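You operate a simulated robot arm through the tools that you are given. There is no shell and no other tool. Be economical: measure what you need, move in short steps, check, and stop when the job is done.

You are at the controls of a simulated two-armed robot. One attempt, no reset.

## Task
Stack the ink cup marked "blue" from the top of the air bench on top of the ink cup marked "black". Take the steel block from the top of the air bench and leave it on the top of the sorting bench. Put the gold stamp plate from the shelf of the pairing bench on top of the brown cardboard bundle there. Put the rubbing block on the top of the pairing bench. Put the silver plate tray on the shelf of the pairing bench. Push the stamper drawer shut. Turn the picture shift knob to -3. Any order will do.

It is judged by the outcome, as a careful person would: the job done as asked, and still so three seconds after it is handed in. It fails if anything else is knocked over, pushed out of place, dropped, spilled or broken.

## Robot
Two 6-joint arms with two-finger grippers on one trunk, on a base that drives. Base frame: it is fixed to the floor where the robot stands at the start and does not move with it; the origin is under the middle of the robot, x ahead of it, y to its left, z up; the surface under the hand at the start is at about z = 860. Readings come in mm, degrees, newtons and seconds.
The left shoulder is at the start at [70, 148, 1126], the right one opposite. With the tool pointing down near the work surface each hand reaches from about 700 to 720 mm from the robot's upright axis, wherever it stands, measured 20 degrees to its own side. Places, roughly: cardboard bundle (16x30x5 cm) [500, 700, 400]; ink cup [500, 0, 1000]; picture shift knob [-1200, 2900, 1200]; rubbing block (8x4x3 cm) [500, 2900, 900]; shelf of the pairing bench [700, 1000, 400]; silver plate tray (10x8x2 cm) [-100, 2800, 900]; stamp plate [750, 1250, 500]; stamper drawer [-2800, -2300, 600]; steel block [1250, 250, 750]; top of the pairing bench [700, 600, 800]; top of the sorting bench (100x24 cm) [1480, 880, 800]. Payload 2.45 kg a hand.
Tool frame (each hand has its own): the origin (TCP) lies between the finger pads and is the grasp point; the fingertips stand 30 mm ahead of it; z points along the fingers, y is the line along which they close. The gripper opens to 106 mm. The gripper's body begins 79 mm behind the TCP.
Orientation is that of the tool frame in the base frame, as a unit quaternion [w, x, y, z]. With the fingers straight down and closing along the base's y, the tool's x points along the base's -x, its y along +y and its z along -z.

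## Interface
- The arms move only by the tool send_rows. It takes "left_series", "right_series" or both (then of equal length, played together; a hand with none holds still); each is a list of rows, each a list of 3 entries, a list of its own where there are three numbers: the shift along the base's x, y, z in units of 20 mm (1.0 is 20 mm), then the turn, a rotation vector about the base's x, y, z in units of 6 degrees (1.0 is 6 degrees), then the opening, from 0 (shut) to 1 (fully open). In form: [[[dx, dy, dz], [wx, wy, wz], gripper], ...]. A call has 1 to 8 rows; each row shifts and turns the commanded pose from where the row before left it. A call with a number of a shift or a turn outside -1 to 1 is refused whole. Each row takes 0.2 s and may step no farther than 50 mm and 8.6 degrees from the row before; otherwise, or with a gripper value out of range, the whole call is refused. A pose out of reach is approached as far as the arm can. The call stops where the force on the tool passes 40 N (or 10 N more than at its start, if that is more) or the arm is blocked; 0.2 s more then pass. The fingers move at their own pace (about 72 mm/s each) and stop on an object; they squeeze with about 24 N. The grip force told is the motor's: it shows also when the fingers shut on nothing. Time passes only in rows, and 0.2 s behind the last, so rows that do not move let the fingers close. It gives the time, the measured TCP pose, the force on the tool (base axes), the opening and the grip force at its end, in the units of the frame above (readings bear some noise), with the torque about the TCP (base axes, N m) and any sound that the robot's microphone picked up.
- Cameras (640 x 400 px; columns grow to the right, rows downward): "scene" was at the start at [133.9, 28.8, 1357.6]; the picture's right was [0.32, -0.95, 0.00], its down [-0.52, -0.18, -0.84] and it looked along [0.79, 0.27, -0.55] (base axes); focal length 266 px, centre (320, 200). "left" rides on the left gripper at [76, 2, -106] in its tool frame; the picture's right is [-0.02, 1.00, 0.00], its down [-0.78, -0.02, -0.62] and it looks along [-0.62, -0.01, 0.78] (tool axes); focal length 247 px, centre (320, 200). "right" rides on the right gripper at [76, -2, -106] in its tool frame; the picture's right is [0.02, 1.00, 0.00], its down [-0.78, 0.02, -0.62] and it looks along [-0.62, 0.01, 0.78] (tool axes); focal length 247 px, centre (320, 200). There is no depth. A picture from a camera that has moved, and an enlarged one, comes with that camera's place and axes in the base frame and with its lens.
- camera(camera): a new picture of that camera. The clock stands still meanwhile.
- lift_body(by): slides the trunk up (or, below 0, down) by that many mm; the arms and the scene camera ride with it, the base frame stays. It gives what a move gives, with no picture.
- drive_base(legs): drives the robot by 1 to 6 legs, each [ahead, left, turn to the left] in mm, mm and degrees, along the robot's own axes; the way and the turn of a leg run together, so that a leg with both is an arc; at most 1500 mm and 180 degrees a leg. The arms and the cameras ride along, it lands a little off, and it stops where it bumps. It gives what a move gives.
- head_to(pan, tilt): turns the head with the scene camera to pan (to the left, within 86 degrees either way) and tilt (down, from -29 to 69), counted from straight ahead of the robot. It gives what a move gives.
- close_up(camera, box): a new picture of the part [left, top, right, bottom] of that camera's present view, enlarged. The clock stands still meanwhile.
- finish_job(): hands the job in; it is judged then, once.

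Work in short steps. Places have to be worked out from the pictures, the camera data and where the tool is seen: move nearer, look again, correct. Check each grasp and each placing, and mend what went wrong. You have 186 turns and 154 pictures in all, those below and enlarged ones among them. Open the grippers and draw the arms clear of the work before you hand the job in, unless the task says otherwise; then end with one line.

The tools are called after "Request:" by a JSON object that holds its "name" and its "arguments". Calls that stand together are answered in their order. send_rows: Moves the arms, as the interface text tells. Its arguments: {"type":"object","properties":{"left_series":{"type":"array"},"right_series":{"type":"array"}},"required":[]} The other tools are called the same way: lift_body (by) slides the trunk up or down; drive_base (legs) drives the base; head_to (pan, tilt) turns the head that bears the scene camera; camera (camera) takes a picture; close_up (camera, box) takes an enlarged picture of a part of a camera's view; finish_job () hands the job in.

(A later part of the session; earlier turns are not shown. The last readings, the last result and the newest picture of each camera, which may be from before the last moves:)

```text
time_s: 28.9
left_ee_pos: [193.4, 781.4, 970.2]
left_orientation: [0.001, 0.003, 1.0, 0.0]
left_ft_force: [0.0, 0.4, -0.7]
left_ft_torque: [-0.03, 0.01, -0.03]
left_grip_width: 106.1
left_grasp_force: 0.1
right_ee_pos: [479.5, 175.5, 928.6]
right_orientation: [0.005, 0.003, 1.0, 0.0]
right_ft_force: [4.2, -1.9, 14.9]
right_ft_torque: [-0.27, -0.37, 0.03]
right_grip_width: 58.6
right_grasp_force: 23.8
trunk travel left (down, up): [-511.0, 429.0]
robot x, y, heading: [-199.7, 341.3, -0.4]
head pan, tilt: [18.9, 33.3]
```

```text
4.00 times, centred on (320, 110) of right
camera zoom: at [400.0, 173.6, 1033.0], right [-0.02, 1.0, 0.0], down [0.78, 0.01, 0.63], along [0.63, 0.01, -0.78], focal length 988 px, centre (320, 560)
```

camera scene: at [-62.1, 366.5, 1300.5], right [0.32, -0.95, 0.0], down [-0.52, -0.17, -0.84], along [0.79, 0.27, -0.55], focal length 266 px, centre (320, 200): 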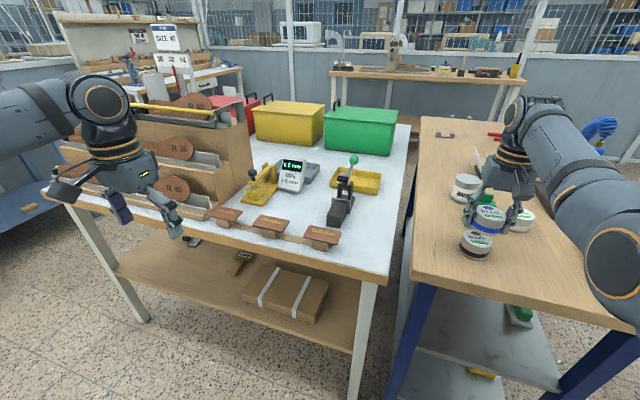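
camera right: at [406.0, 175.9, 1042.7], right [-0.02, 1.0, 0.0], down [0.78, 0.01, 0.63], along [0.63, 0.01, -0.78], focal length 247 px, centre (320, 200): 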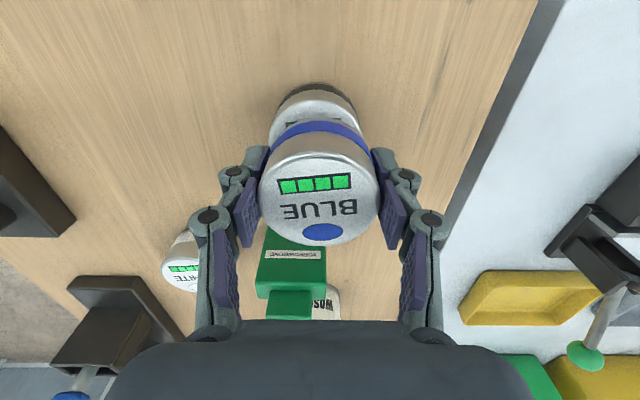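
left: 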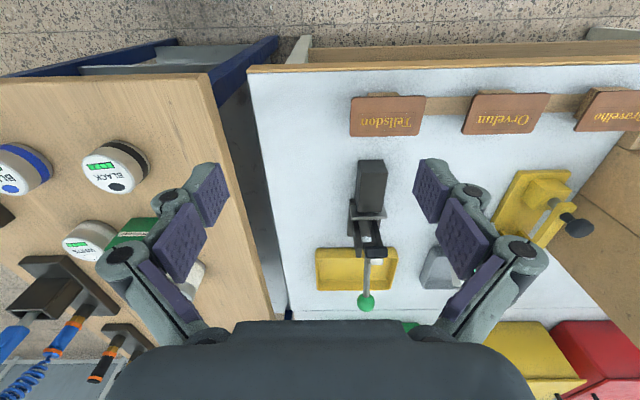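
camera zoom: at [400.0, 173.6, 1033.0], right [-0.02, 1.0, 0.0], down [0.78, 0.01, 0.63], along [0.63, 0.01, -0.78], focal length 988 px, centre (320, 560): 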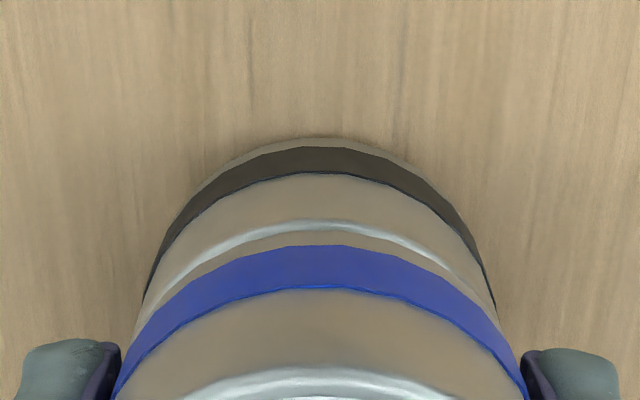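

In contact (15 N). I relax 2 mm and open slowly.

Request:
{"name": "lift_body", "arguments": {"by": 2}}

Request:
{"name": "send_rows", "arguments": {"right_series": [[[0, 0, 0], [0, 0, 0], 0.62], [[0, 0, 0], [0, 0, 0], 0.75], [[0, 0, 0], [0, 0, 0], 0.9], [[0, 0, 0], [0, 0, 0], 1]]}}

Request:
{"name": "lift_body", "arguments": {"by": 80}}

Request:
{"name": "camera", "arguments": {"camera": "right"}}

Request:
{"name": "close_up", "arguments": {"camera": "scene", "box": [440, 150, 560, 270]}}

```text
time_s: 29.4
left_ee_pos: [194.6, 781.2, 971.7]
left_orientation: [0.001, 0.003, 1.0, 0.001]
left_ft_force: [-0.2, -0.1, -0.5]
left_ft_torque: [-0.06, 0.01, -0.03]
left_grip_width: 105.8
left_grasp_force: 0.1
right_ee_pos: [478.3, 175.8, 928.2]
right_orientation: [0.003, 0.002, 1.0, 0.0]
right_ft_force: [4.9, -2.7, 11.5]
right_ft_torque: [-0.25, -0.4, 0.03]
right_grip_width: 58.4
right_grasp_force: 23.9
trunk travel left (down, up): [-513.0, 427.0]
robot x, y, heading: [-199.1, 339.2, -0.1]
head pan, tilt: [18.9, 33.3]
```

```text
time_s: 30.4
left_ee_pos: [195.1, 779.1, 970.7]
left_orientation: [0.0, 0.003, 1.0, 0.0]
left_ft_force: [-0.8, 0.1, -0.1]
left_ft_torque: [0.04, 0.0, -0.01]
left_grip_width: 105.8
left_grasp_force: 0.0
right_ee_pos: [480.5, 175.4, 927.5]
right_orientation: [0.002, 0.003, 1.0, 0.0]
right_ft_force: [-0.7, -0.4, -0.2]
right_ft_torque: [0.01, 0.01, 0.01]
right_grip_width: 106.1
right_grasp_force: 0.1
trunk travel left (down, up): [-513.0, 427.0]
robot x, y, heading: [-201.2, 339.6, -0.3]
head pan, tilt: [18.9, 33.3]
```

```text
time_s: 31.6
left_ee_pos: [195.5, 780.3, 1050.8]
left_orientation: [0.0, 0.002, 1.0, 0.0]
left_ft_force: [-0.2, -0.4, -0.5]
left_ft_torque: [0.04, 0.01, 0.04]
left_grip_width: 105.9
left_grasp_force: 0.0
right_ee_pos: [480.9, 175.0, 1007.0]
right_orientation: [0.002, 0.002, 1.0, -0.001]
right_ft_force: [0.1, -0.4, 0.5]
right_ft_torque: [0.0, 0.01, -0.02]
right_grip_width: 106.1
right_grasp_force: 0.0
trunk travel left (down, up): [-593.0, 347.0]
robot x, y, heading: [-200.0, 337.9, -0.4]
head pan, tilt: [18.9, 33.3]
```

```text
123 pictures are left
camera right: at [401.2, 173.6, 1112.4], right [-0.02, 1.0, 0.0], down [0.78, 0.01, 0.62], along [0.62, 0.01, -0.78], focal length 247 px, centre (320, 200)
```

right: 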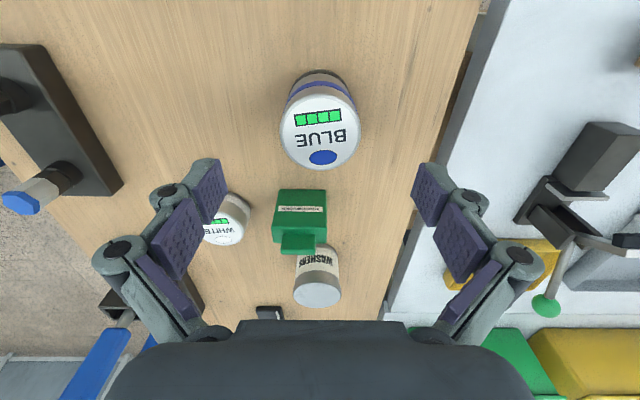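

```text
3.33 times, centred on (500, 210) of scene
camera zoom: at [-66.2, 367.0, 1351.5], right [0.32, -0.95, 0.0], down [-0.52, -0.18, -0.84], along [0.79, 0.27, -0.55], focal length 886 px, centre (-280, 167)
```

zoom: 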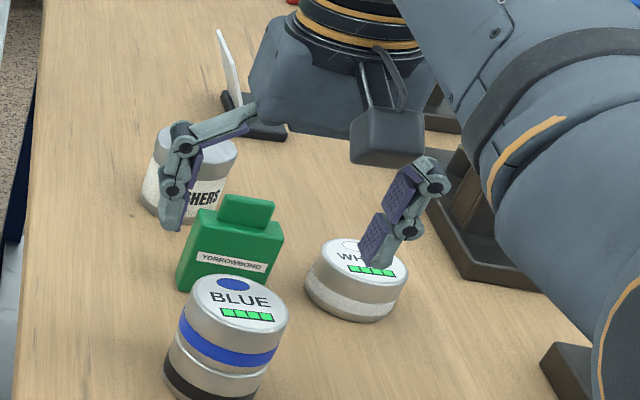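

Blue is neatly stacked on black. Next I back off, and look at the pairing bench shelf from a lower trunk.

Request:
{"name": "drive_base", "arguments": {"legs": [[-420, 0, 0], [0, 400, 0]]}}

Request:
{"name": "lift_body", "arguments": {"by": -380}}

Request:
{"name": "head_to", "arguments": {"pan": 5, "tilt": 20}}

Request:
{"name": "camera", "arguments": {"camera": "scene"}}

```text
time_s: 36.2
left_ee_pos: [-208.2, 1173.5, 1052.3]
left_orientation: [0.0, 0.007, 1.0, 0.0]
left_ft_force: [0.5, 0.6, -1.1]
left_ft_torque: [0.02, 0.01, 0.01]
left_grip_width: 106.1
left_grasp_force: 0.1
right_ee_pos: [70.9, 566.9, 1006.5]
right_orientation: [0.002, 0.007, 1.0, 0.001]
right_ft_force: [0.2, 0.5, 0.1]
right_ft_torque: [0.01, 0.04, 0.03]
right_grip_width: 106.2
right_grasp_force: 0.1
trunk travel left (down, up): [-593.0, 347.0]
robot x, y, heading: [-607.4, 737.8, -0.8]
head pan, tilt: [18.9, 33.3]
```

```text
time_s: 39.8
left_ee_pos: [-208.9, 1174.1, 671.1]
left_orientation: [0.0, 0.007, 1.0, 0.001]
left_ft_force: [-0.1, 0.5, -0.5]
left_ft_torque: [-0.03, 0.02, 0.01]
left_grip_width: 105.9
left_grasp_force: 0.0
right_ee_pos: [70.9, 567.3, 626.9]
right_orientation: [0.002, 0.007, 1.0, 0.001]
right_ft_force: [-1.0, 0.0, -0.3]
right_ft_torque: [0.01, -0.01, 0.03]
right_grip_width: 105.9
right_grasp_force: 0.0
trunk travel left (down, up): [-213.0, 727.0]
robot x, y, heading: [-608.7, 736.8, -0.8]
head pan, tilt: [18.9, 33.3]
```

```text
time_s: 40.6
left_ee_pos: [-207.1, 1174.1, 671.4]
left_orientation: [0.0, 0.007, 1.0, 0.001]
left_ft_force: [-1.4, 0.2, 0.7]
left_ft_torque: [0.02, 0.02, 0.04]
left_grip_width: 106.2
left_grasp_force: 0.1
right_ee_pos: [72.5, 567.1, 627.7]
right_orientation: [0.002, 0.007, 1.0, 0.001]
right_ft_force: [0.0, -0.3, 0.1]
right_ft_torque: [-0.01, -0.01, 0.0]
right_grip_width: 106.3
right_grasp_force: 0.1
trunk travel left (down, up): [-213.0, 727.0]
robot x, y, heading: [-608.6, 734.2, -0.8]
head pan, tilt: [5.0, 20.0]
```

```text
121 pictures are left
camera scene: at [-464.5, 742.3, 992.7], right [0.07, -1.0, 0.0], down [-0.34, -0.03, -0.94], along [0.94, 0.07, -0.34], focal length 266 px, centre (320, 200)
```

scene: 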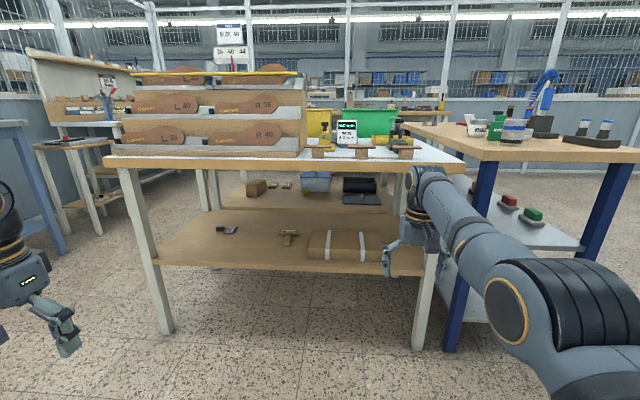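

Request:
{"name": "close_up", "arguments": {"camera": "scene", "box": [180, 140, 420, 290]}}

Request:
{"name": "close_up", "arguments": {"camera": "scene", "box": [210, 200, 320, 270]}}

```text
2.67 times, centred on (300, 215) of scene
camera zoom: at [-464.5, 742.3, 992.7], right [0.07, -1.0, 0.0], down [-0.34, -0.03, -0.94], along [0.94, 0.07, -0.34], focal length 709 px, centre (373, 160)
```

zoom: 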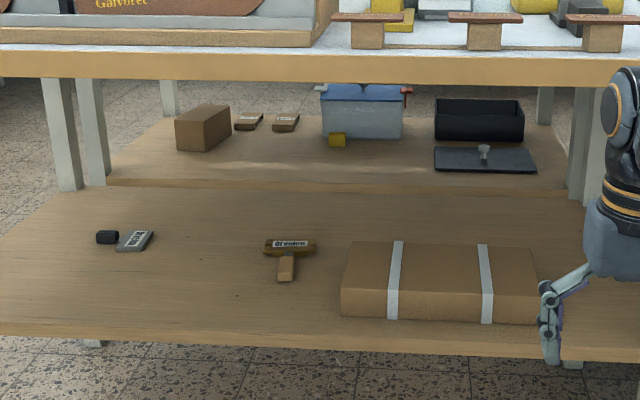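

```text
5.71 times, centred on (265, 235) of scene
camera zoom: at [-464.5, 742.3, 992.7], right [0.07, -1.0, 0.0], down [-0.34, -0.03, -0.94], along [0.94, 0.07, -0.34], focal length 1520 px, centre (634, 0)
```

zoom: 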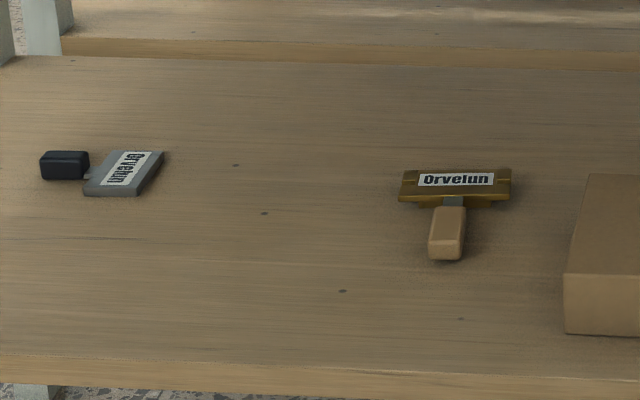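

The gold "Orvelun" plate (wooden handle toward me) lies near [640, 970, 400], beside the cardboard bundle. I swing the left hand toward y≈970 and tilt it 36° forward for reaching under the bench top.

Request:
{"name": "send_rows", "arguments": {"left_series": [[[0, -1, 0], [0, -1, 0], 1], [[0, -1, 0], [0, -1, 0], 1], [[0, -1, 0], [0, -1, 0], 1], [[0, -1, 0], [0, -1, 0], 1], [[0, -1, 0], [0, -1, 0], 1], [[0, -1, 0], [0, -1, 0], 1], [[0, -1, 0], [0, 0, 0], 1], [[0, -1, 0], [0, 0, 0], 1]]}}

Request:
{"name": "camera", "arguments": {"camera": "left"}}

```text
time_s: 42.4
left_ee_pos: [-187.7, 976.3, 682.7]
left_orientation: [0.309, 0.007, 0.951, 0.001]
left_ft_force: [0.4, 0.1, -0.1]
left_ft_torque: [0.08, 0.0, 0.04]
left_grip_width: 106.1
left_grasp_force: 0.0
left hand out of reach, approached as far as the arm can: row 1, 2, 3, 4, 6, 7, 8
right_ee_pos: [70.3, 564.7, 626.8]
right_orientation: [0.002, 0.009, 1.0, 0.002]
right_ft_force: [-0.2, -0.5, -0.2]
right_ft_torque: [0.03, -0.03, -0.01]
right_grip_width: 105.9
right_grasp_force: 0.2
trunk travel left (down, up): [-213.0, 727.0]
robot x, y, heading: [-606.2, 740.3, -0.6]
head pan, tilt: [5.0, 20.0]
```

```text
118 pictures are left
camera left: at [-313.9, 979.9, 723.7], right [0.03, 1.0, 0.02], down [0.27, -0.03, 0.96], along [0.96, -0.02, -0.27], focal length 247 px, centre (320, 200)
```

left: 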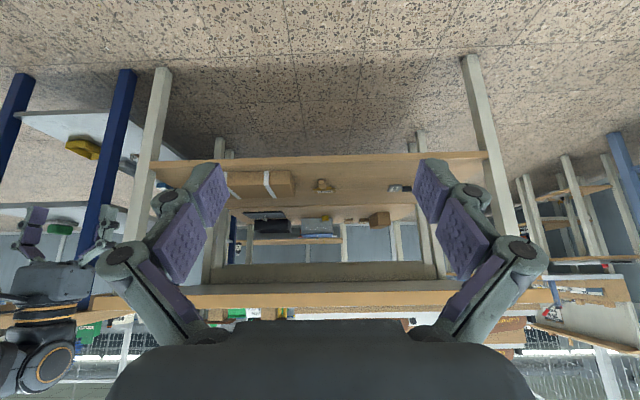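

I see the gold plate from below too. Before driving in, I swing the right arm out to the robot's right side so it won't hit the shelf.

Request:
{"name": "send_rows", "arguments": {"right_series": [[[-0.4, -1, 0.3], [0, 0, 0], 0.5], [[-0.4, -1, 0.3], [0, 0, 0], 0.5], [[-0.4, -1, 0.3], [0, 0, 0], 0.5], [[-0.5, -1, 0.3], [0, 0, 0], 0.5], [[-0.5, -1, 0.3], [0, 0, 0], 0.5], [[-0.5, -1, 0.3], [0, 0, 0], 0.5], [[-0.5, -1, 0.3], [0, 0, 0], 0.5], [[-0.5, -1, 0.3], [0, 0, 0], 0.5]]}}

Request:
{"name": "send_rows", "arguments": {"right_series": [[[-0.6, -1, 0], [0, 0, 0], 0.5], [[-0.6, -1, 0], [0, 0, 0], 0.5], [[-0.7, -1, 0], [0, 0, 0], 0.5], [[-0.8, -1, 0], [0, 0, 0], 0.5], [[-0.9, -1, 0], [0, 0, 0], 0.5], [[-1, -1, 0], [0, 0, 0], 0.5], [[-1, -0.9, 0], [0, 0, 0], 0.5], [[-1, -0.8, 0], [0, 0, 0], 0.5]]}}

Request:
{"name": "send_rows", "arguments": {"right_series": [[[-1, -0.8, 0], [0, 0, 0], 0.5], [[-1, -0.8, 0], [0, 0, 0], 0.5], [[-1, -0.7, 0], [0, 0, 0], 0.5], [[-1, -0.6, 0], [0, 0, 0], 0.5], [[-1, -0.5, 0], [0, 0, 0], 0.5], [[-1, -0.4, 0], [0, 0, 0], 0.5], [[-1, -0.3, 0], [0, 0, 0], 0.5], [[-1, -0.2, 0], [0, 0, 0], 0.5]]}}

```text
time_s: 44.2
left_ee_pos: [-187.7, 979.6, 684.0]
left_orientation: [0.309, 0.007, 0.951, 0.001]
left_ft_force: [0.6, 0.3, 0.6]
left_ft_torque: [0.02, -0.03, -0.06]
left_grip_width: 106.1
left_grasp_force: 0.1
right_ee_pos: [47.1, 405.1, 688.1]
right_orientation: [0.0, 0.007, 1.0, 0.0]
right_ft_force: [0.7, -0.4, -0.6]
right_ft_torque: [0.03, 0.0, -0.01]
right_grip_width: 53.1
right_grasp_force: 0.0
right hand out of reach, approached as far as the arm can: row 1, 2, 3, 4, 5, 6, 7, 8
trunk travel left (down, up): [-213.0, 727.0]
robot x, y, heading: [-607.2, 735.1, -0.9]
head pan, tilt: [5.0, 20.0]
```

```text
time_s: 46.0
left_ee_pos: [-187.2, 978.2, 683.8]
left_orientation: [0.309, 0.007, 0.951, 0.002]
left_ft_force: [0.0, -0.4, 0.7]
left_ft_torque: [0.02, -0.01, 0.0]
left_grip_width: 105.9
left_grasp_force: 0.0
right_ee_pos: [-23.8, 225.6, 705.8]
right_orientation: [0.0, 0.007, 1.0, 0.001]
right_ft_force: [-0.1, 0.2, 1.1]
right_ft_torque: [-0.04, -0.01, -0.02]
right_grip_width: 53.0
right_grasp_force: 0.0
right hand out of reach, approached as far as the arm can: row 1, 2, 3, 4, 5, 6, 7, 8
trunk travel left (down, up): [-213.0, 727.0]
robot x, y, heading: [-604.0, 734.8, -0.9]
head pan, tilt: [5.0, 20.0]
```

```text
time_s: 47.8
left_ee_pos: [-187.2, 978.6, 683.4]
left_orientation: [0.309, 0.006, 0.951, 0.002]
left_ft_force: [-0.4, -0.4, 0.0]
left_ft_torque: [0.0, 0.01, 0.0]
left_grip_width: 105.9
left_grasp_force: 0.0
right_ee_pos: [-134.7, 95.5, 728.4]
right_orientation: [0.001, 0.006, 1.0, 0.001]
right_ft_force: [0.8, 0.4, 1.0]
right_ft_torque: [0.02, 0.0, -0.01]
right_grip_width: 52.9
right_grasp_force: 0.0
right hand out of reach, approached as far as the arm can: row 1, 2, 3, 4, 5, 6, 7, 8
trunk travel left (down, up): [-213.0, 727.0]
robot x, y, heading: [-609.9, 738.7, -0.9]
head pan, tilt: [5.0, 20.0]
```

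Continue swinging the right arm backwards.

Request:
{"name": "send_rows", "arguments": {"right_series": [[[-1, 0, 0], [0, 0, 0], 0.5], [[-1, 0, 0], [0, 0, 0], 0.5], [[-1, 0, 0], [0, 0, 0], 0.5], [[-1, 0, 0], [0, 0, 0], 0.5], [[-1, 0, 0], [0, 0, 0], 0.5], [[-1, 0, 0], [0, 0, 0], 0.5], [[-1, 0, 0], [0, 0, 0], 0.5], [[-1, 0, 0], [0, 0, 0], 0.5]]}}

Request:
{"name": "drive_base", "arguments": {"legs": [[200, 0, 0]]}}

Request:
{"name": "lift_body", "arguments": {"by": -130}}

Request:
{"name": "send_rows", "arguments": {"left_series": [[[1, 0, -0.5], [0, 0, 0], 1], [[1, 0, -0.5], [0, 0, 0], 1], [[1, 0, -0.5], [0, 0, 0], 1], [[1, 0, -0.5], [0, 0, 0], 1], [[1, 0, 0], [0, 0, 0], 1], [[1, 0, 0], [0, 0, 0], 1]]}}

Request:
{"name": "camera", "arguments": {"camera": "left"}}

Request:
{"name": "camera", "arguments": {"camera": "scene"}}

```text
time_s: 49.6
left_ee_pos: [-187.4, 979.3, 683.6]
left_orientation: [0.309, 0.006, 0.951, 0.003]
left_ft_force: [-0.5, -0.7, -0.4]
left_ft_torque: [0.02, -0.03, -0.02]
left_grip_width: 105.9
left_grasp_force: 0.1
right_ee_pos: [-241.4, 27.9, 758.7]
right_orientation: [0.002, 0.007, 1.0, 0.001]
right_ft_force: [1.1, 0.3, 0.6]
right_ft_torque: [0.04, 0.03, 0.04]
right_grip_width: 53.0
right_grasp_force: 0.1
right hand out of reach, approached as far as the arm can: row 1, 2, 3, 4, 5, 6, 7, 8
trunk travel left (down, up): [-213.0, 727.0]
robot x, y, heading: [-609.9, 733.4, -0.9]
head pan, tilt: [5.0, 20.0]
```

```text
time_s: 51.2
left_ee_pos: [11.6, 976.0, 682.4]
left_orientation: [0.308, 0.008, 0.951, 0.001]
left_ft_force: [0.2, 0.0, -0.1]
left_ft_torque: [0.02, 0.02, 0.0]
left_grip_width: 106.1
left_grasp_force: 0.0
right_ee_pos: [-41.6, 25.4, 758.0]
right_orientation: [0.001, 0.006, 1.0, 0.001]
right_ft_force: [0.3, 0.3, -0.1]
right_ft_torque: [-0.02, 0.01, 0.01]
right_grip_width: 53.0
right_grasp_force: 0.1
trunk travel left (down, up): [-213.0, 727.0]
robot x, y, heading: [-407.3, 732.2, -0.8]
head pan, tilt: [5.0, 20.0]
```

```text
time_s: 52.8
left_ee_pos: [10.9, 977.0, 553.8]
left_orientation: [0.308, 0.008, 0.951, 0.001]
left_ft_force: [0.8, 0.3, 0.3]
left_ft_torque: [0.02, -0.02, 0.0]
left_grip_width: 105.9
left_grasp_force: 0.0
right_ee_pos: [-41.6, 25.6, 628.1]
right_orientation: [0.002, 0.006, 1.0, 0.0]
right_ft_force: [0.0, 0.6, 0.2]
right_ft_torque: [0.0, 0.0, -0.02]
right_grip_width: 53.2
right_grasp_force: 0.0
trunk travel left (down, up): [-83.0, 857.0]
robot x, y, heading: [-407.9, 732.5, -0.9]
head pan, tilt: [5.0, 20.0]
```

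```text
time_s: 54.2
left_ee_pos: [112.4, 1016.1, 508.0]
left_orientation: [0.309, 0.007, 0.951, 0.002]
left_ft_force: [0.8, -0.7, -0.4]
left_ft_torque: [0.02, 0.02, 0.01]
left_grip_width: 106.0
left_grasp_force: 0.0
left hand out of reach, approached as far as the arm can: row 1, 2, 3, 4, 5, 6
right_ee_pos: [-41.9, 26.2, 628.7]
right_orientation: [0.002, 0.007, 1.0, 0.001]
right_ft_force: [0.2, -0.9, 0.6]
right_ft_torque: [0.01, -0.02, -0.01]
right_grip_width: 53.0
right_grasp_force: 0.1
trunk travel left (down, up): [-83.0, 857.0]
robot x, y, heading: [-407.7, 731.8, -0.9]
head pan, tilt: [5.0, 20.0]
```

```text
117 pictures are left
camera left: at [-14.1, 1019.0, 547.5], right [0.03, 1.0, 0.02], down [0.27, -0.03, 0.96], along [0.96, -0.03, -0.27], focal length 247 px, centre (320, 200)
```

left: 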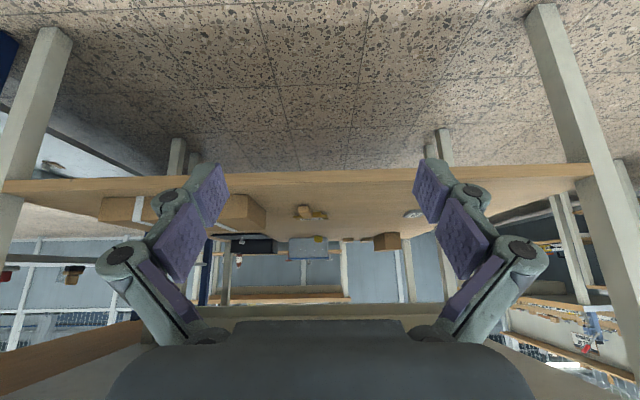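

```text
116 pictures are left
camera scene: at [-265.2, 739.2, 862.7], right [0.07, -1.0, 0.0], down [-0.34, -0.03, -0.94], along [0.94, 0.07, -0.34], focal length 266 px, centre (320, 200)
```

scene: 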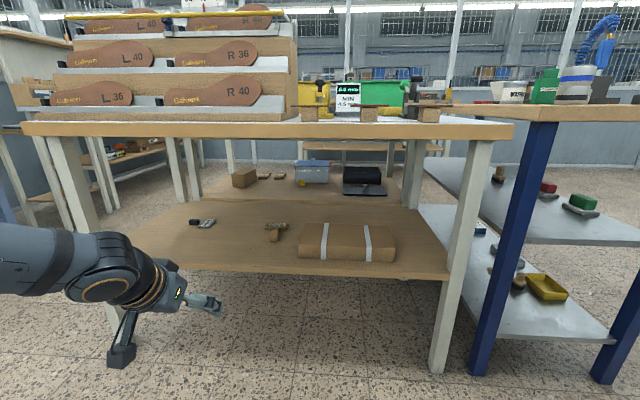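

Triangulation puts the gold plate at about [617, 973, 405]. I test how far the left arm extends forward before driving in further.

Request:
{"name": "send_rows", "arguments": {"left_series": [[[1, -0.5, 0], [0, 0, 0], 1], [[1, -0.5, 0], [0, 0, 0], 1], [[1, -0.5, 0], [0, 0, 0], 1], [[1, -0.5, 0], [0, 0, 0], 1], [[1, 0, 0], [0, 0, 0], 1], [[1, 0, 0], [0, 0, 0], 1], [[1, 0, 0], [0, 0, 0], 1], [[1, 0, 0], [0, 0, 0], 1]]}}

```text
time_s: 56.0
left_ee_pos: [190.4, 1073.9, 493.2]
left_orientation: [0.31, 0.008, 0.951, 0.0]
left_ft_force: [0.4, 0.8, -0.7]
left_ft_torque: [0.0, 0.0, -0.01]
left_grip_width: 105.9
left_grasp_force: 0.1
left hand out of reach, approached as far as the arm can: row 1, 2, 3, 4, 5, 6, 7, 8
right_ee_pos: [-41.7, 24.5, 629.0]
right_orientation: [0.002, 0.007, 1.0, 0.001]
right_ft_force: [-0.4, -0.1, -1.2]
right_ft_torque: [0.0, 0.03, -0.01]
right_grip_width: 53.0
right_grasp_force: 0.1
trunk travel left (down, up): [-83.0, 857.0]
robot x, y, heading: [-410.3, 735.3, -0.7]
head pan, tilt: [5.0, 20.0]
```

Arm drifts at its limit; I'll rely on base motion instead. First swing the right arm further back, then shift base right 100 and forward 200.

Request:
{"name": "send_rows", "arguments": {"right_series": [[[-1, 0, 0], [0, 0, 0], 0.5], [[-1, 0, 0], [0, 0, 0], 0.5], [[-1, 0, 0], [0, 0, 0], 0.5], [[-1, 0, 0], [0, 0, 0], 0.5], [[-1, 0, 0], [0, 0, 0], 0.5], [[-1, 0, 0], [0, 0, 0], 0.5], [[-1, 0, 0], [0, 0, 0], 0.5], [[-1, 0, 0], [0, 0, 0], 0.5]]}}

Request:
{"name": "drive_base", "arguments": {"legs": [[0, -100, 0], [250, 0, 0.8]]}}

Request:
{"name": "camera", "arguments": {"camera": "left"}}

Request:
{"name": "camera", "arguments": {"camera": "scene"}}

```text
time_s: 57.8
left_ee_pos: [190.5, 1073.4, 493.0]
left_orientation: [0.31, 0.007, 0.951, 0.0]
left_ft_force: [-0.6, 0.8, 0.1]
left_ft_torque: [0.0, -0.04, -0.01]
left_grip_width: 106.0
left_grasp_force: 0.1
right_ee_pos: [-180.9, -24.6, 651.0]
right_orientation: [0.003, 0.008, 1.0, 0.0]
right_ft_force: [-0.2, 1.1, 2.0]
right_ft_torque: [0.04, 0.0, 0.01]
right_grip_width: 53.0
right_grasp_force: 0.1
right hand out of reach, approached as far as the arm can: row 1, 2, 3, 4, 5, 6, 7, 8
trunk travel left (down, up): [-83.0, 857.0]
robot x, y, heading: [-409.7, 732.0, -0.7]
head pan, tilt: [5.0, 20.0]
```

```text
time_s: 60.3
left_ee_pos: [436.5, 978.1, 492.6]
left_orientation: [0.31, 0.003, 0.951, 0.001]
left_ft_force: [0.7, -0.3, 0.5]
left_ft_torque: [-0.02, 0.0, -0.01]
left_grip_width: 105.8
left_grasp_force: 0.1
right_ee_pos: [76.0, -125.8, 651.3]
right_orientation: [0.003, 0.003, 1.0, 0.0]
right_ft_force: [0.4, 0.2, 0.0]
right_ft_torque: [0.01, -0.03, 0.01]
right_grip_width: 52.7
right_grasp_force: 0.0
trunk travel left (down, up): [-83.0, 857.0]
robot x, y, heading: [-159.0, 630.9, -0.4]
head pan, tilt: [5.0, 20.0]
```

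```text
115 pictures are left
camera left: at [310.7, 979.7, 533.0], right [0.02, 1.0, 0.02], down [0.27, -0.02, 0.96], along [0.96, -0.01, -0.27], focal length 247 px, centre (320, 200)
```

left: 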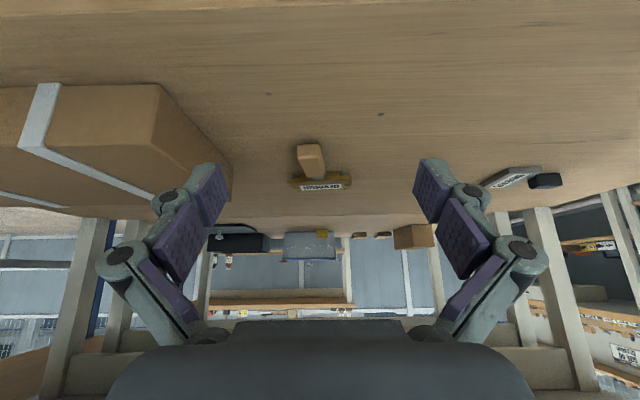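

```text
114 pictures are left
camera scene: at [-16.5, 638.6, 862.7], right [0.08, -1.0, 0.0], down [-0.34, -0.03, -0.94], along [0.94, 0.08, -0.34], focal length 266 px, centre (320, 200)
```

scene: 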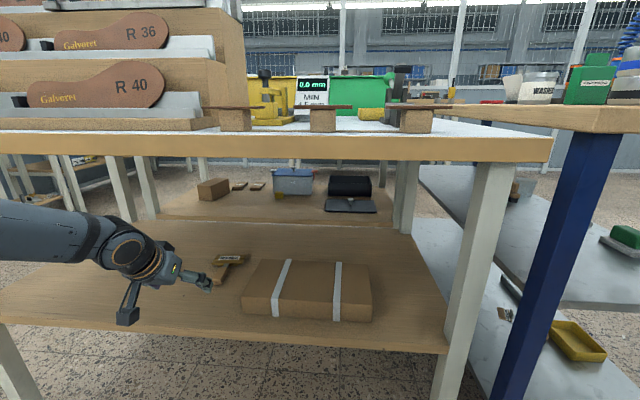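

Close-up to understand the plate and handle shape.

Request:
{"name": "close_up", "arguments": {"camera": "left", "box": [260, 120, 380, 210]}}

Request:
{"name": "close_up", "arguments": {"camera": "scene", "box": [170, 220, 390, 330]}}

```text
4.44 times, centred on (320, 165) of left
camera zoom: at [310.7, 979.7, 533.0], right [0.02, 1.0, 0.02], down [0.27, -0.02, 0.96], along [0.96, -0.01, -0.27], focal length 1098 px, centre (320, 356)
```

zoom: 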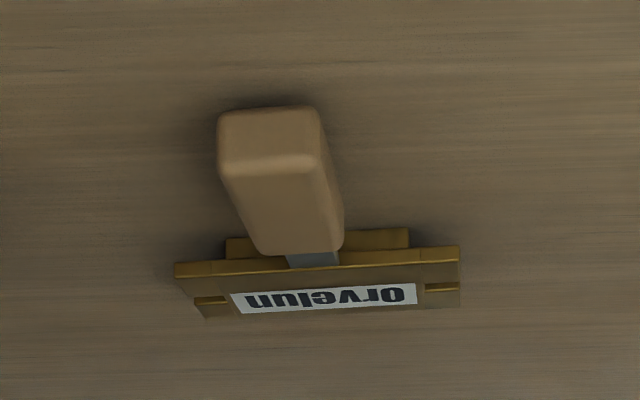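

```text
2.91 times, centred on (280, 275) of scene
camera zoom: at [-16.5, 638.6, 862.7], right [0.08, -1.0, 0.0], down [-0.34, -0.03, -0.94], along [0.94, 0.08, -0.34], focal length 774 px, centre (436, -18)
```

zoom: 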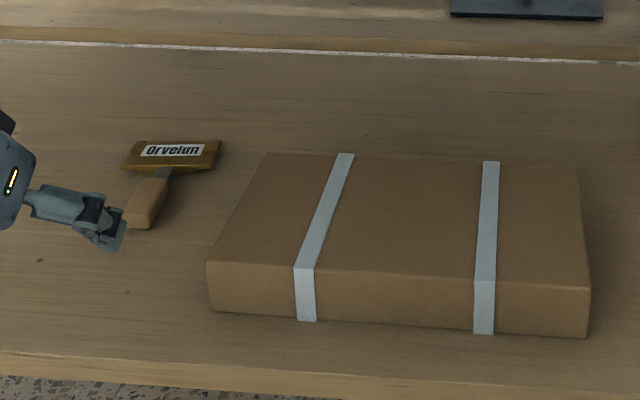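

Handle spans x 556–612 at y≈967, about 16 mm high on shelf z≈400. I narrow the gripper and drive ahead 148 mm, 11 mm right.

Request:
{"name": "send_rows", "arguments": {"left_series": [[[0, 0, 0], [0, 0, 0], 0.6], [[0, 0, 0], [0, 0, 0], 0.5], [[0, 0, 0], [0, 0, 0], 0.5]]}}

Request:
{"name": "drive_base", "arguments": {"legs": [[146, -10, 0]]}}

Request:
{"name": "lift_body", "arguments": {"by": -40}}

Request:
{"name": "camera", "arguments": {"camera": "left"}}

```text
time_s: 61.1
left_ee_pos: [436.6, 978.1, 492.2]
left_orientation: [0.309, 0.002, 0.951, 0.003]
left_ft_force: [0.0, -0.4, -0.5]
left_ft_torque: [0.02, -0.02, 0.0]
left_grip_width: 53.0
left_grasp_force: 0.1
right_ee_pos: [75.9, -127.0, 651.2]
right_orientation: [0.002, 0.003, 1.0, 0.0]
right_ft_force: [-0.4, 0.5, -0.1]
right_ft_torque: [-0.03, -0.02, 0.01]
right_grip_width: 53.0
right_grasp_force: 0.1
trunk travel left (down, up): [-83.0, 857.0]
robot x, y, heading: [-157.5, 630.3, 0.1]
head pan, tilt: [5.0, 20.0]
```

```text
time_s: 62.5
left_ee_pos: [582.5, 968.9, 492.9]
left_orientation: [0.31, 0.003, 0.951, 0.002]
left_ft_force: [0.3, 0.8, 0.5]
left_ft_torque: [0.0, -0.01, 0.0]
left_grip_width: 53.0
left_grasp_force: 0.0
right_ee_pos: [223.4, -136.7, 651.6]
right_orientation: [0.003, 0.003, 1.0, -0.001]
right_ft_force: [0.1, 0.1, 0.2]
right_ft_torque: [-0.06, 0.04, 0.02]
right_grip_width: 53.1
right_grasp_force: 0.1
trunk travel left (down, up): [-83.0, 857.0]
robot x, y, heading: [-15.0, 621.3, -0.2]
head pan, tilt: [5.0, 20.0]
```

```text
time_s: 63.3
left_ee_pos: [582.4, 968.7, 452.6]
left_orientation: [0.309, 0.002, 0.951, 0.003]
left_ft_force: [0.4, 0.0, 0.6]
left_ft_torque: [0.05, -0.03, 0.03]
left_grip_width: 53.1
left_grasp_force: 0.0
right_ee_pos: [223.8, -136.5, 611.4]
right_orientation: [0.003, 0.003, 1.0, -0.001]
right_ft_force: [-0.2, 0.1, 0.0]
right_ft_torque: [0.02, -0.05, 0.0]
right_grip_width: 53.1
right_grasp_force: 0.1
trunk travel left (down, up): [-43.0, 897.0]
robot x, y, heading: [-13.3, 618.8, 0.0]
head pan, tilt: [5.0, 20.0]
```

```text
111 pictures are left
camera left: at [456.5, 970.0, 493.2], right [0.02, 1.0, 0.02], down [0.27, -0.02, 0.96], along [0.96, -0.01, -0.27], focal length 247 px, centre (320, 200)
```

left: 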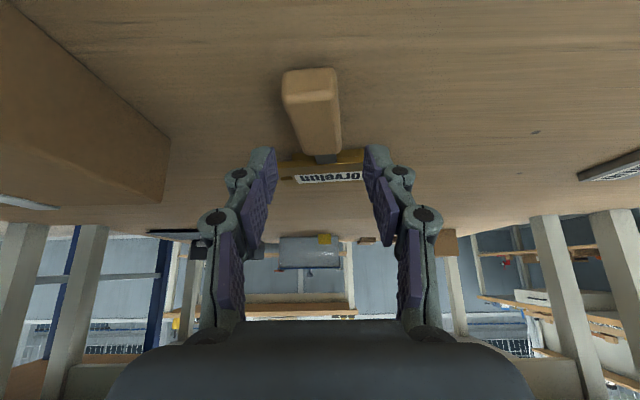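

Aligned; plate starts at x≈615. Back off 5 mm, then lower 18 mm.

Request:
{"name": "drive_base", "arguments": {"legs": [[-5, 1, 0]]}}

Request:
{"name": "lift_body", "arguments": {"by": -18}}

Request:
{"name": "camera", "arguments": {"camera": "left"}}

```text
time_s: 64.0
left_ee_pos: [577.2, 969.3, 453.4]
left_orientation: [0.309, 0.003, 0.951, 0.002]
left_ft_force: [0.1, -0.2, 0.0]
left_ft_torque: [0.01, -0.02, -0.04]
left_grip_width: 53.1
left_grasp_force: 0.1
right_ee_pos: [216.8, -135.7, 611.3]
right_orientation: [0.003, 0.003, 1.0, 0.0]
right_ft_force: [0.5, -0.5, 0.6]
right_ft_torque: [0.0, -0.02, -0.04]
right_grip_width: 53.0
right_grasp_force: 0.1
trunk travel left (down, up): [-43.0, 897.0]
robot x, y, heading: [-18.1, 623.8, -0.3]
head pan, tilt: [5.0, 20.0]
```

```text
time_s: 64.7
left_ee_pos: [577.5, 969.9, 435.4]
left_orientation: [0.31, 0.002, 0.951, 0.002]
left_ft_force: [0.3, 0.0, 0.0]
left_ft_torque: [0.0, 0.0, 0.06]
left_grip_width: 52.7
left_grasp_force: 0.0
right_ee_pos: [217.6, -134.6, 593.2]
right_orientation: [0.003, 0.003, 1.0, -0.001]
right_ft_force: [0.2, 0.5, 0.5]
right_ft_torque: [0.01, 0.02, -0.04]
right_grip_width: 53.0
right_grasp_force: 0.0
trunk travel left (down, up): [-25.0, 915.0]
robot x, y, heading: [-17.8, 621.8, -0.1]
head pan, tilt: [5.0, 20.0]
```

```text
110 pictures are left
camera left: at [451.4, 971.1, 475.2], right [0.02, 1.0, 0.02], down [0.27, -0.02, 0.96], along [0.96, -0.01, -0.27], focal length 247 px, centre (320, 200)
```

left: 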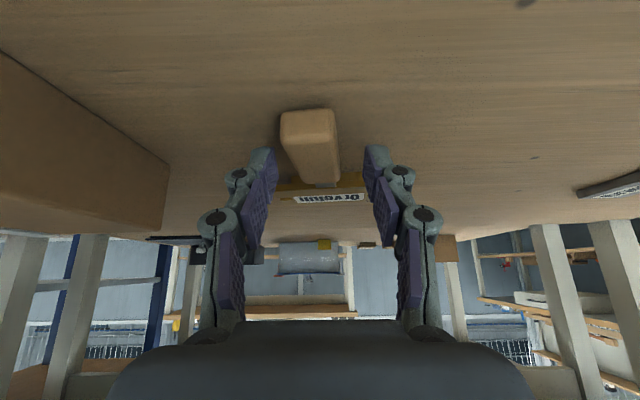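

Fingers flank the handle. Lower 4 mm more and close.

Request:
{"name": "lift_body", "arguments": {"by": -4}}

Request:
{"name": "send_rows", "arguments": {"left_series": [[[0, 0, 0], [0, 0, 0], 0.3], [[0, 0, 0], [0, 0, 0], 0.1], [[0, 0, 0], [0, 0, 0], 0], [[0, 0, 0], [0, 0, 0], 0]]}}

Request:
{"name": "camera", "arguments": {"camera": "left"}}

```text
time_s: 65.2
left_ee_pos: [577.3, 968.9, 430.9]
left_orientation: [0.31, 0.003, 0.951, 0.002]
left_ft_force: [-0.2, -0.3, 0.0]
left_ft_torque: [0.0, -0.01, -0.04]
left_grip_width: 52.9
left_grasp_force: 0.0
right_ee_pos: [218.7, -134.8, 589.9]
right_orientation: [0.002, 0.003, 1.0, 0.0]
right_ft_force: [-0.5, -0.1, -0.4]
right_ft_torque: [0.0, 0.0, 0.03]
right_grip_width: 53.1
right_grasp_force: 0.1
trunk travel left (down, up): [-21.0, 919.0]
robot x, y, heading: [-16.8, 622.7, -0.1]
head pan, tilt: [5.0, 20.0]
```

```text
time_s: 66.2
left_ee_pos: [576.2, 969.6, 431.7]
left_orientation: [0.31, 0.003, 0.951, 0.002]
left_ft_force: [0.3, 1.5, 0.5]
left_ft_torque: [-0.12, -0.01, 0.1]
left_grip_width: 25.8
left_grasp_force: 23.7
right_ee_pos: [218.6, -135.5, 589.3]
right_orientation: [0.002, 0.002, 1.0, 0.0]
right_ft_force: [0.3, -0.2, -0.6]
right_ft_torque: [0.01, 0.0, 0.02]
right_grip_width: 53.1
right_grasp_force: 0.0
trunk travel left (down, up): [-21.0, 919.0]
robot x, y, heading: [-15.8, 623.5, -0.3]
head pan, tilt: [5.0, 20.0]
```

```text
109 pictures are left
camera left: at [451.5, 971.1, 471.2], right [0.02, 1.0, 0.02], down [0.27, -0.02, 0.96], along [0.96, -0.01, -0.27], focal length 247 px, centre (320, 200)
```

left: 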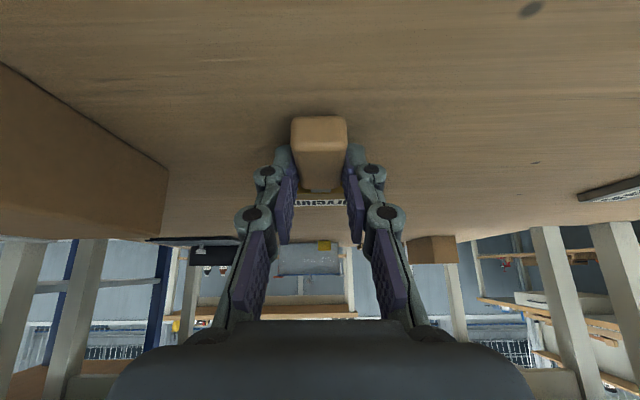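

Gripped at 25.8 mm. Lift 20 mm and check.

Request:
{"name": "lift_body", "arguments": {"by": 20}}

Request:
{"name": "camera", "arguments": {"camera": "left"}}

```text
time_s: 66.9
left_ee_pos: [577.7, 969.6, 450.1]
left_orientation: [0.309, 0.002, 0.951, 0.003]
left_ft_force: [0.2, 1.0, -5.1]
left_ft_torque: [0.02, 0.34, -0.03]
left_grip_width: 25.8
left_grasp_force: 24.6
right_ee_pos: [218.1, -135.4, 609.1]
right_orientation: [0.001, 0.002, 1.0, 0.0]
right_ft_force: [-0.3, -0.2, 0.0]
right_ft_torque: [-0.03, -0.01, -0.01]
right_grip_width: 52.9
right_grasp_force: 0.1
trunk travel left (down, up): [-41.0, 899.0]
robot x, y, heading: [-20.0, 623.0, -0.3]
head pan, tilt: [5.0, 20.0]
```

```text
108 pictures are left
camera left: at [451.6, 971.1, 490.5], right [0.02, 1.0, 0.02], down [0.27, -0.02, 0.96], along [0.96, -0.01, -0.27], focal length 247 px, centre (320, 200)
```

left: 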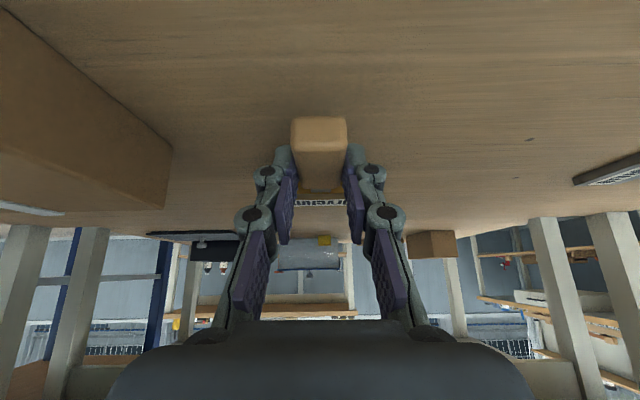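

Held (5 N). Raise to clear the bundle (top ≈450, x 460–618, y 560–858), then shift right 195 and back 60.

Request:
{"name": "lift_body", "arguments": {"by": 60}}

Request:
{"name": "drive_base", "arguments": {"legs": [[-60, -195, 0]]}}

Request:
{"name": "camera", "arguments": {"camera": "scene"}}

Request:
{"name": "camera", "arguments": {"camera": "left"}}

```text
time_s: 67.9
left_ee_pos: [577.8, 969.4, 511.4]
left_orientation: [0.309, 0.002, 0.951, 0.002]
left_ft_force: [0.5, -0.8, -3.7]
left_ft_torque: [0.01, 0.28, -0.01]
left_grip_width: 25.6
left_grasp_force: 23.4
right_ee_pos: [219.2, -135.2, 668.5]
right_orientation: [0.002, 0.002, 1.0, -0.001]
right_ft_force: [0.3, -0.8, -0.2]
right_ft_torque: [0.02, 0.0, -0.03]
right_grip_width: 52.9
right_grasp_force: 0.0
trunk travel left (down, up): [-101.0, 839.0]
robot x, y, heading: [-21.2, 621.9, -0.4]
head pan, tilt: [5.0, 20.0]
```

```text
time_s: 69.5
left_ee_pos: [518.2, 773.1, 510.7]
left_orientation: [0.309, 0.003, 0.951, 0.002]
left_ft_force: [-0.4, -0.3, -4.4]
left_ft_torque: [-0.01, 0.31, 0.01]
left_grip_width: 25.9
left_grasp_force: 23.7
right_ee_pos: [156.0, -329.7, 668.8]
right_orientation: [0.002, 0.004, 1.0, 0.0]
right_ft_force: [-0.1, -0.1, -0.4]
right_ft_torque: [0.0, 0.0, -0.01]
right_grip_width: 53.0
right_grasp_force: 0.1
trunk travel left (down, up): [-101.0, 839.0]
robot x, y, heading: [-76.5, 426.0, -0.2]
head pan, tilt: [5.0, 20.0]
```

```text
107 pictures are left
camera scene: at [64.4, 434.9, 880.6], right [0.08, -1.0, 0.0], down [-0.34, -0.03, -0.94], along [0.94, 0.08, -0.34], focal length 266 px, centre (320, 200)
```

scene: 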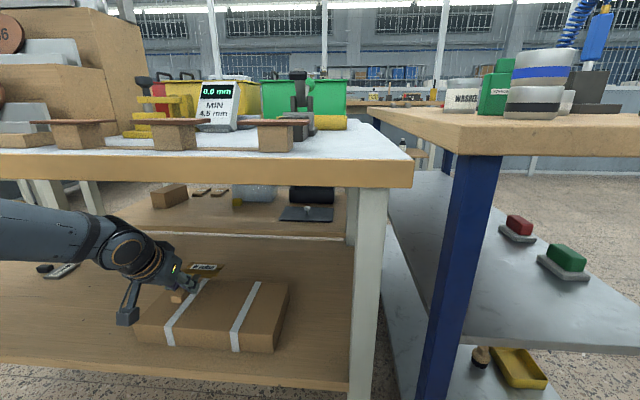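

```text
106 pictures are left
camera left: at [391.5, 776.0, 550.9], right [0.02, 1.0, 0.02], down [0.27, -0.02, 0.96], along [0.96, -0.02, -0.27], focal length 247 px, centre (320, 200)
```

left: 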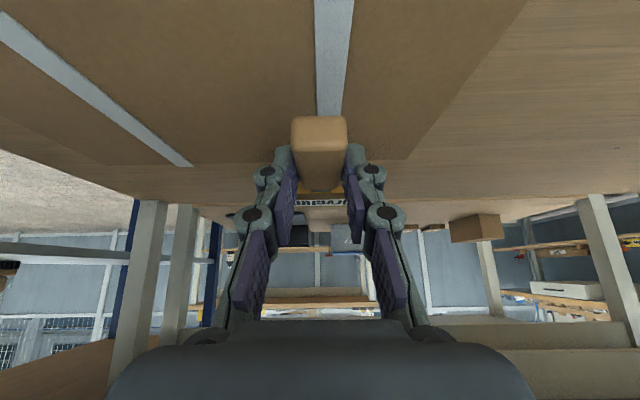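

Stamp is over the bundle, within its edges. Lower 24 mm, then in small steps until contact.

Request:
{"name": "lift_body", "arguments": {"by": -24}}

Request:
{"name": "lift_body", "arguments": {"by": -4}}

Request:
{"name": "close_up", "arguments": {"camera": "scene", "box": [110, 240, 310, 370]}}

```text
time_s: 70.2
left_ee_pos: [516.6, 775.2, 486.3]
left_orientation: [0.31, 0.003, 0.951, 0.002]
left_ft_force: [0.1, 0.2, -3.2]
left_ft_torque: [0.0, 0.3, 0.0]
left_grip_width: 25.7
left_grasp_force: 23.6
right_ee_pos: [156.8, -328.7, 645.9]
right_orientation: [0.002, 0.003, 1.0, 0.0]
right_ft_force: [0.8, -0.3, -0.3]
right_ft_torque: [0.02, -0.01, 0.0]
right_grip_width: 52.9
right_grasp_force: 0.1
trunk travel left (down, up): [-77.0, 863.0]
robot x, y, heading: [-78.7, 426.5, -0.1]
head pan, tilt: [5.0, 20.0]
```

```text
time_s: 70.7
left_ee_pos: [517.7, 773.7, 483.2]
left_orientation: [0.31, 0.002, 0.951, 0.003]
left_ft_force: [0.6, 0.4, -4.2]
left_ft_torque: [0.03, 0.34, -0.01]
left_grip_width: 25.8
left_grasp_force: 23.8
right_ee_pos: [155.7, -328.8, 641.2]
right_orientation: [0.002, 0.005, 1.0, -0.001]
right_ft_force: [-0.5, 0.0, -0.7]
right_ft_torque: [0.01, -0.01, -0.01]
right_grip_width: 53.2
right_grasp_force: 0.1
trunk travel left (down, up): [-73.0, 867.0]
robot x, y, heading: [-79.4, 427.4, -0.4]
head pan, tilt: [5.0, 20.0]
```

```text
3.08 times, centred on (210, 305) of scene
camera zoom: at [64.4, 435.3, 852.6], right [0.08, -1.0, 0.0], down [-0.34, -0.03, -0.94], along [0.94, 0.08, -0.34], focal length 818 px, centre (658, -123)
```

zoom: 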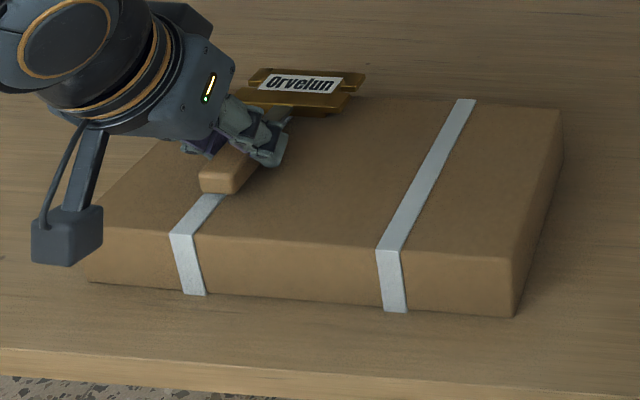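

The plate reaches x≈624, past the bundle's back edge; I back off 27 mm after a small raise.

Request:
{"name": "lift_body", "arguments": {"by": 6}}

Request:
{"name": "drive_base", "arguments": {"legs": [[-26, 0, 0]]}}

Request:
{"name": "lift_body", "arguments": {"by": -7}}

Request:
{"name": "lift_body", "arguments": {"by": -4}}

Request:
{"name": "close_up", "arguments": {"camera": "scene", "box": [110, 240, 310, 370]}}

```text
time_s: 71.3
left_ee_pos: [518.4, 773.8, 488.6]
left_orientation: [0.309, 0.002, 0.951, 0.002]
left_ft_force: [0.0, -0.3, -3.6]
left_ft_torque: [0.05, 0.28, 0.05]
left_grip_width: 25.7
left_grasp_force: 24.4
right_ee_pos: [156.2, -328.6, 647.8]
right_orientation: [0.002, 0.005, 1.0, -0.001]
right_ft_force: [-0.7, 0.1, -0.3]
right_ft_torque: [0.01, 0.01, -0.01]
right_grip_width: 53.0
right_grasp_force: 0.1
trunk travel left (down, up): [-79.0, 861.0]
robot x, y, heading: [-78.0, 424.0, 0.0]
head pan, tilt: [5.0, 20.0]
```

```text
time_s: 72.1
left_ee_pos: [491.2, 774.4, 488.6]
left_orientation: [0.31, 0.002, 0.951, 0.002]
left_ft_force: [-0.4, 0.9, -4.9]
left_ft_torque: [0.0, 0.29, 0.01]
left_grip_width: 25.7
left_grasp_force: 24.0
right_ee_pos: [130.1, -330.1, 646.8]
right_orientation: [0.003, 0.003, 1.0, 0.0]
right_ft_force: [-0.1, 0.2, 0.1]
right_ft_torque: [0.02, -0.03, 0.01]
right_grip_width: 53.0
right_grasp_force: 0.1
trunk travel left (down, up): [-79.0, 861.0]
robot x, y, heading: [-102.0, 428.0, -0.2]
head pan, tilt: [5.0, 20.0]
```

```text
time_s: 72.7
left_ee_pos: [491.4, 774.0, 480.7]
left_orientation: [0.308, 0.002, 0.951, 0.003]
left_ft_force: [-0.1, 0.1, -3.5]
left_ft_torque: [-0.06, 0.21, -0.04]
left_grip_width: 25.7
left_grasp_force: 23.8
right_ee_pos: [130.3, -329.1, 640.8]
right_orientation: [0.002, 0.002, 1.0, 0.0]
right_ft_force: [-0.1, 0.6, -0.2]
right_ft_torque: [-0.02, 0.0, 0.01]
right_grip_width: 53.0
right_grasp_force: 0.0
trunk travel left (down, up): [-72.0, 868.0]
robot x, y, heading: [-107.2, 427.6, -0.5]
head pan, tilt: [5.0, 20.0]
```

```text
time_s: 73.2
left_ee_pos: [491.8, 775.0, 479.9]
left_orientation: [0.313, 0.003, 0.95, 0.002]
left_ft_force: [-1.5, 1.4, 9.8]
left_ft_torque: [-0.08, -0.59, 0.05]
left_grip_width: 25.8
left_grasp_force: 23.3
right_ee_pos: [129.6, -331.1, 637.8]
right_orientation: [0.004, 0.003, 1.0, 0.0]
right_ft_force: [0.1, 0.0, -0.5]
right_ft_torque: [-0.02, -0.01, 0.0]
right_grip_width: 53.1
right_grasp_force: 0.1
trunk travel left (down, up): [-68.0, 872.0]
robot x, y, heading: [-104.3, 432.3, -0.2]
head pan, tilt: [5.0, 20.0]
```

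```text
3.08 times, centred on (210, 305) of scene
camera zoom: at [36.7, 434.7, 848.2], right [0.08, -1.0, 0.0], down [-0.34, -0.03, -0.94], along [0.94, 0.08, -0.34], focal length 818 px, centre (658, -123)
```

zoom: 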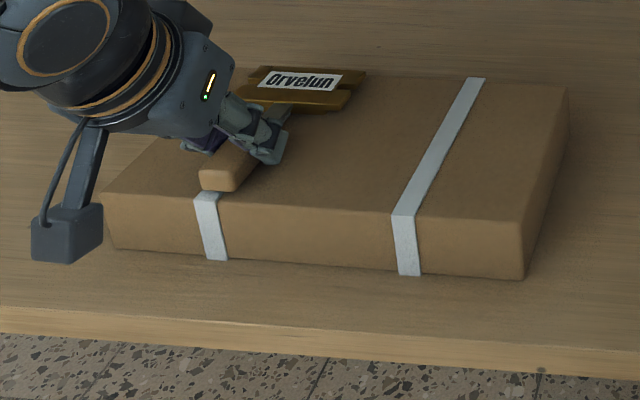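

In contact and within the bundle. Release, rise and check.

Request:
{"name": "send_rows", "arguments": {"left_series": [[[0, 0, 0], [0, 0, 0], 0.3], [[0, 0, 0], [0, 0, 0], 0.4], [[0, 0, 0], [0, 0, 0], 0.5], [[0, 0, 0], [0, 0, 0], 0.6]]}}

Request:
{"name": "lift_body", "arguments": {"by": 50}}

Request:
{"name": "drive_base", "arguments": {"legs": [[-250, 0, 0]]}}

Request:
{"name": "close_up", "arguments": {"camera": "scene", "box": [140, 200, 340, 325]}}

```text
time_s: 74.2
left_ee_pos: [490.4, 773.6, 477.5]
left_orientation: [0.309, 0.002, 0.951, 0.002]
left_ft_force: [-0.3, -0.3, 0.0]
left_ft_torque: [-0.03, 0.01, 0.02]
left_grip_width: 63.1
left_grasp_force: 0.1
right_ee_pos: [130.0, -329.4, 637.6]
right_orientation: [0.002, 0.003, 1.0, -0.001]
right_ft_force: [0.2, 0.1, 0.1]
right_ft_torque: [-0.01, 0.0, 0.01]
right_grip_width: 53.0
right_grasp_force: 0.0
trunk travel left (down, up): [-68.0, 872.0]
robot x, y, heading: [-103.6, 428.8, -0.2]
head pan, tilt: [5.0, 20.0]
```

```text
time_s: 75.1
left_ee_pos: [491.1, 773.8, 527.7]
left_orientation: [0.309, 0.002, 0.951, 0.002]
left_ft_force: [0.0, -0.7, -0.4]
left_ft_torque: [0.0, 0.02, 0.01]
left_grip_width: 63.9
left_grasp_force: 0.1
right_ee_pos: [130.7, -329.1, 685.6]
right_orientation: [0.002, 0.003, 1.0, 0.0]
right_ft_force: [0.8, -0.1, -0.4]
right_ft_torque: [0.0, -0.03, 0.0]
right_grip_width: 52.9
right_grasp_force: 0.2
trunk travel left (down, up): [-118.0, 822.0]
robot x, y, heading: [-104.5, 427.8, -0.2]
head pan, tilt: [5.0, 20.0]
```

```text
time_s: 77.0
left_ee_pos: [235.1, 776.3, 528.2]
left_orientation: [0.31, 0.002, 0.951, 0.002]
left_ft_force: [0.3, 0.1, 0.8]
left_ft_torque: [-0.03, 0.0, -0.02]
left_grip_width: 63.6
left_grasp_force: 0.0
right_ee_pos: [-122.4, -329.4, 686.8]
right_orientation: [0.003, 0.002, 1.0, 0.0]
right_ft_force: [-0.6, 0.3, 0.4]
right_ft_torque: [-0.04, 0.02, 0.0]
right_grip_width: 52.8
right_grasp_force: 0.0
trunk travel left (down, up): [-118.0, 822.0]
robot x, y, heading: [-358.1, 430.6, 0.1]
head pan, tilt: [5.0, 20.0]
```

```text
3.20 times, centred on (240, 262) of scene
camera zoom: at [-215.8, 436.0, 897.8], right [0.09, -1.0, 0.0], down [-0.34, -0.03, -0.94], along [0.94, 0.08, -0.34], focal length 851 px, centre (576, 0)
```

zoom: 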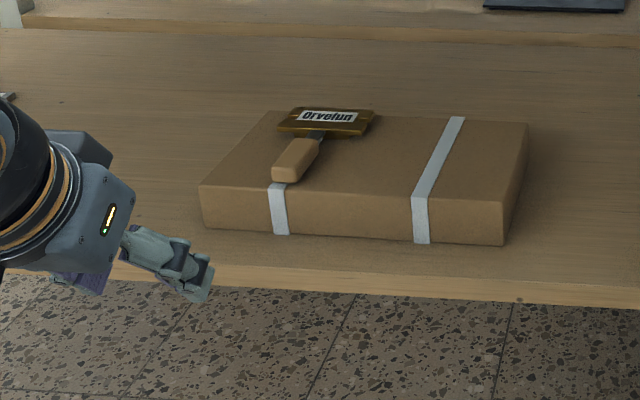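

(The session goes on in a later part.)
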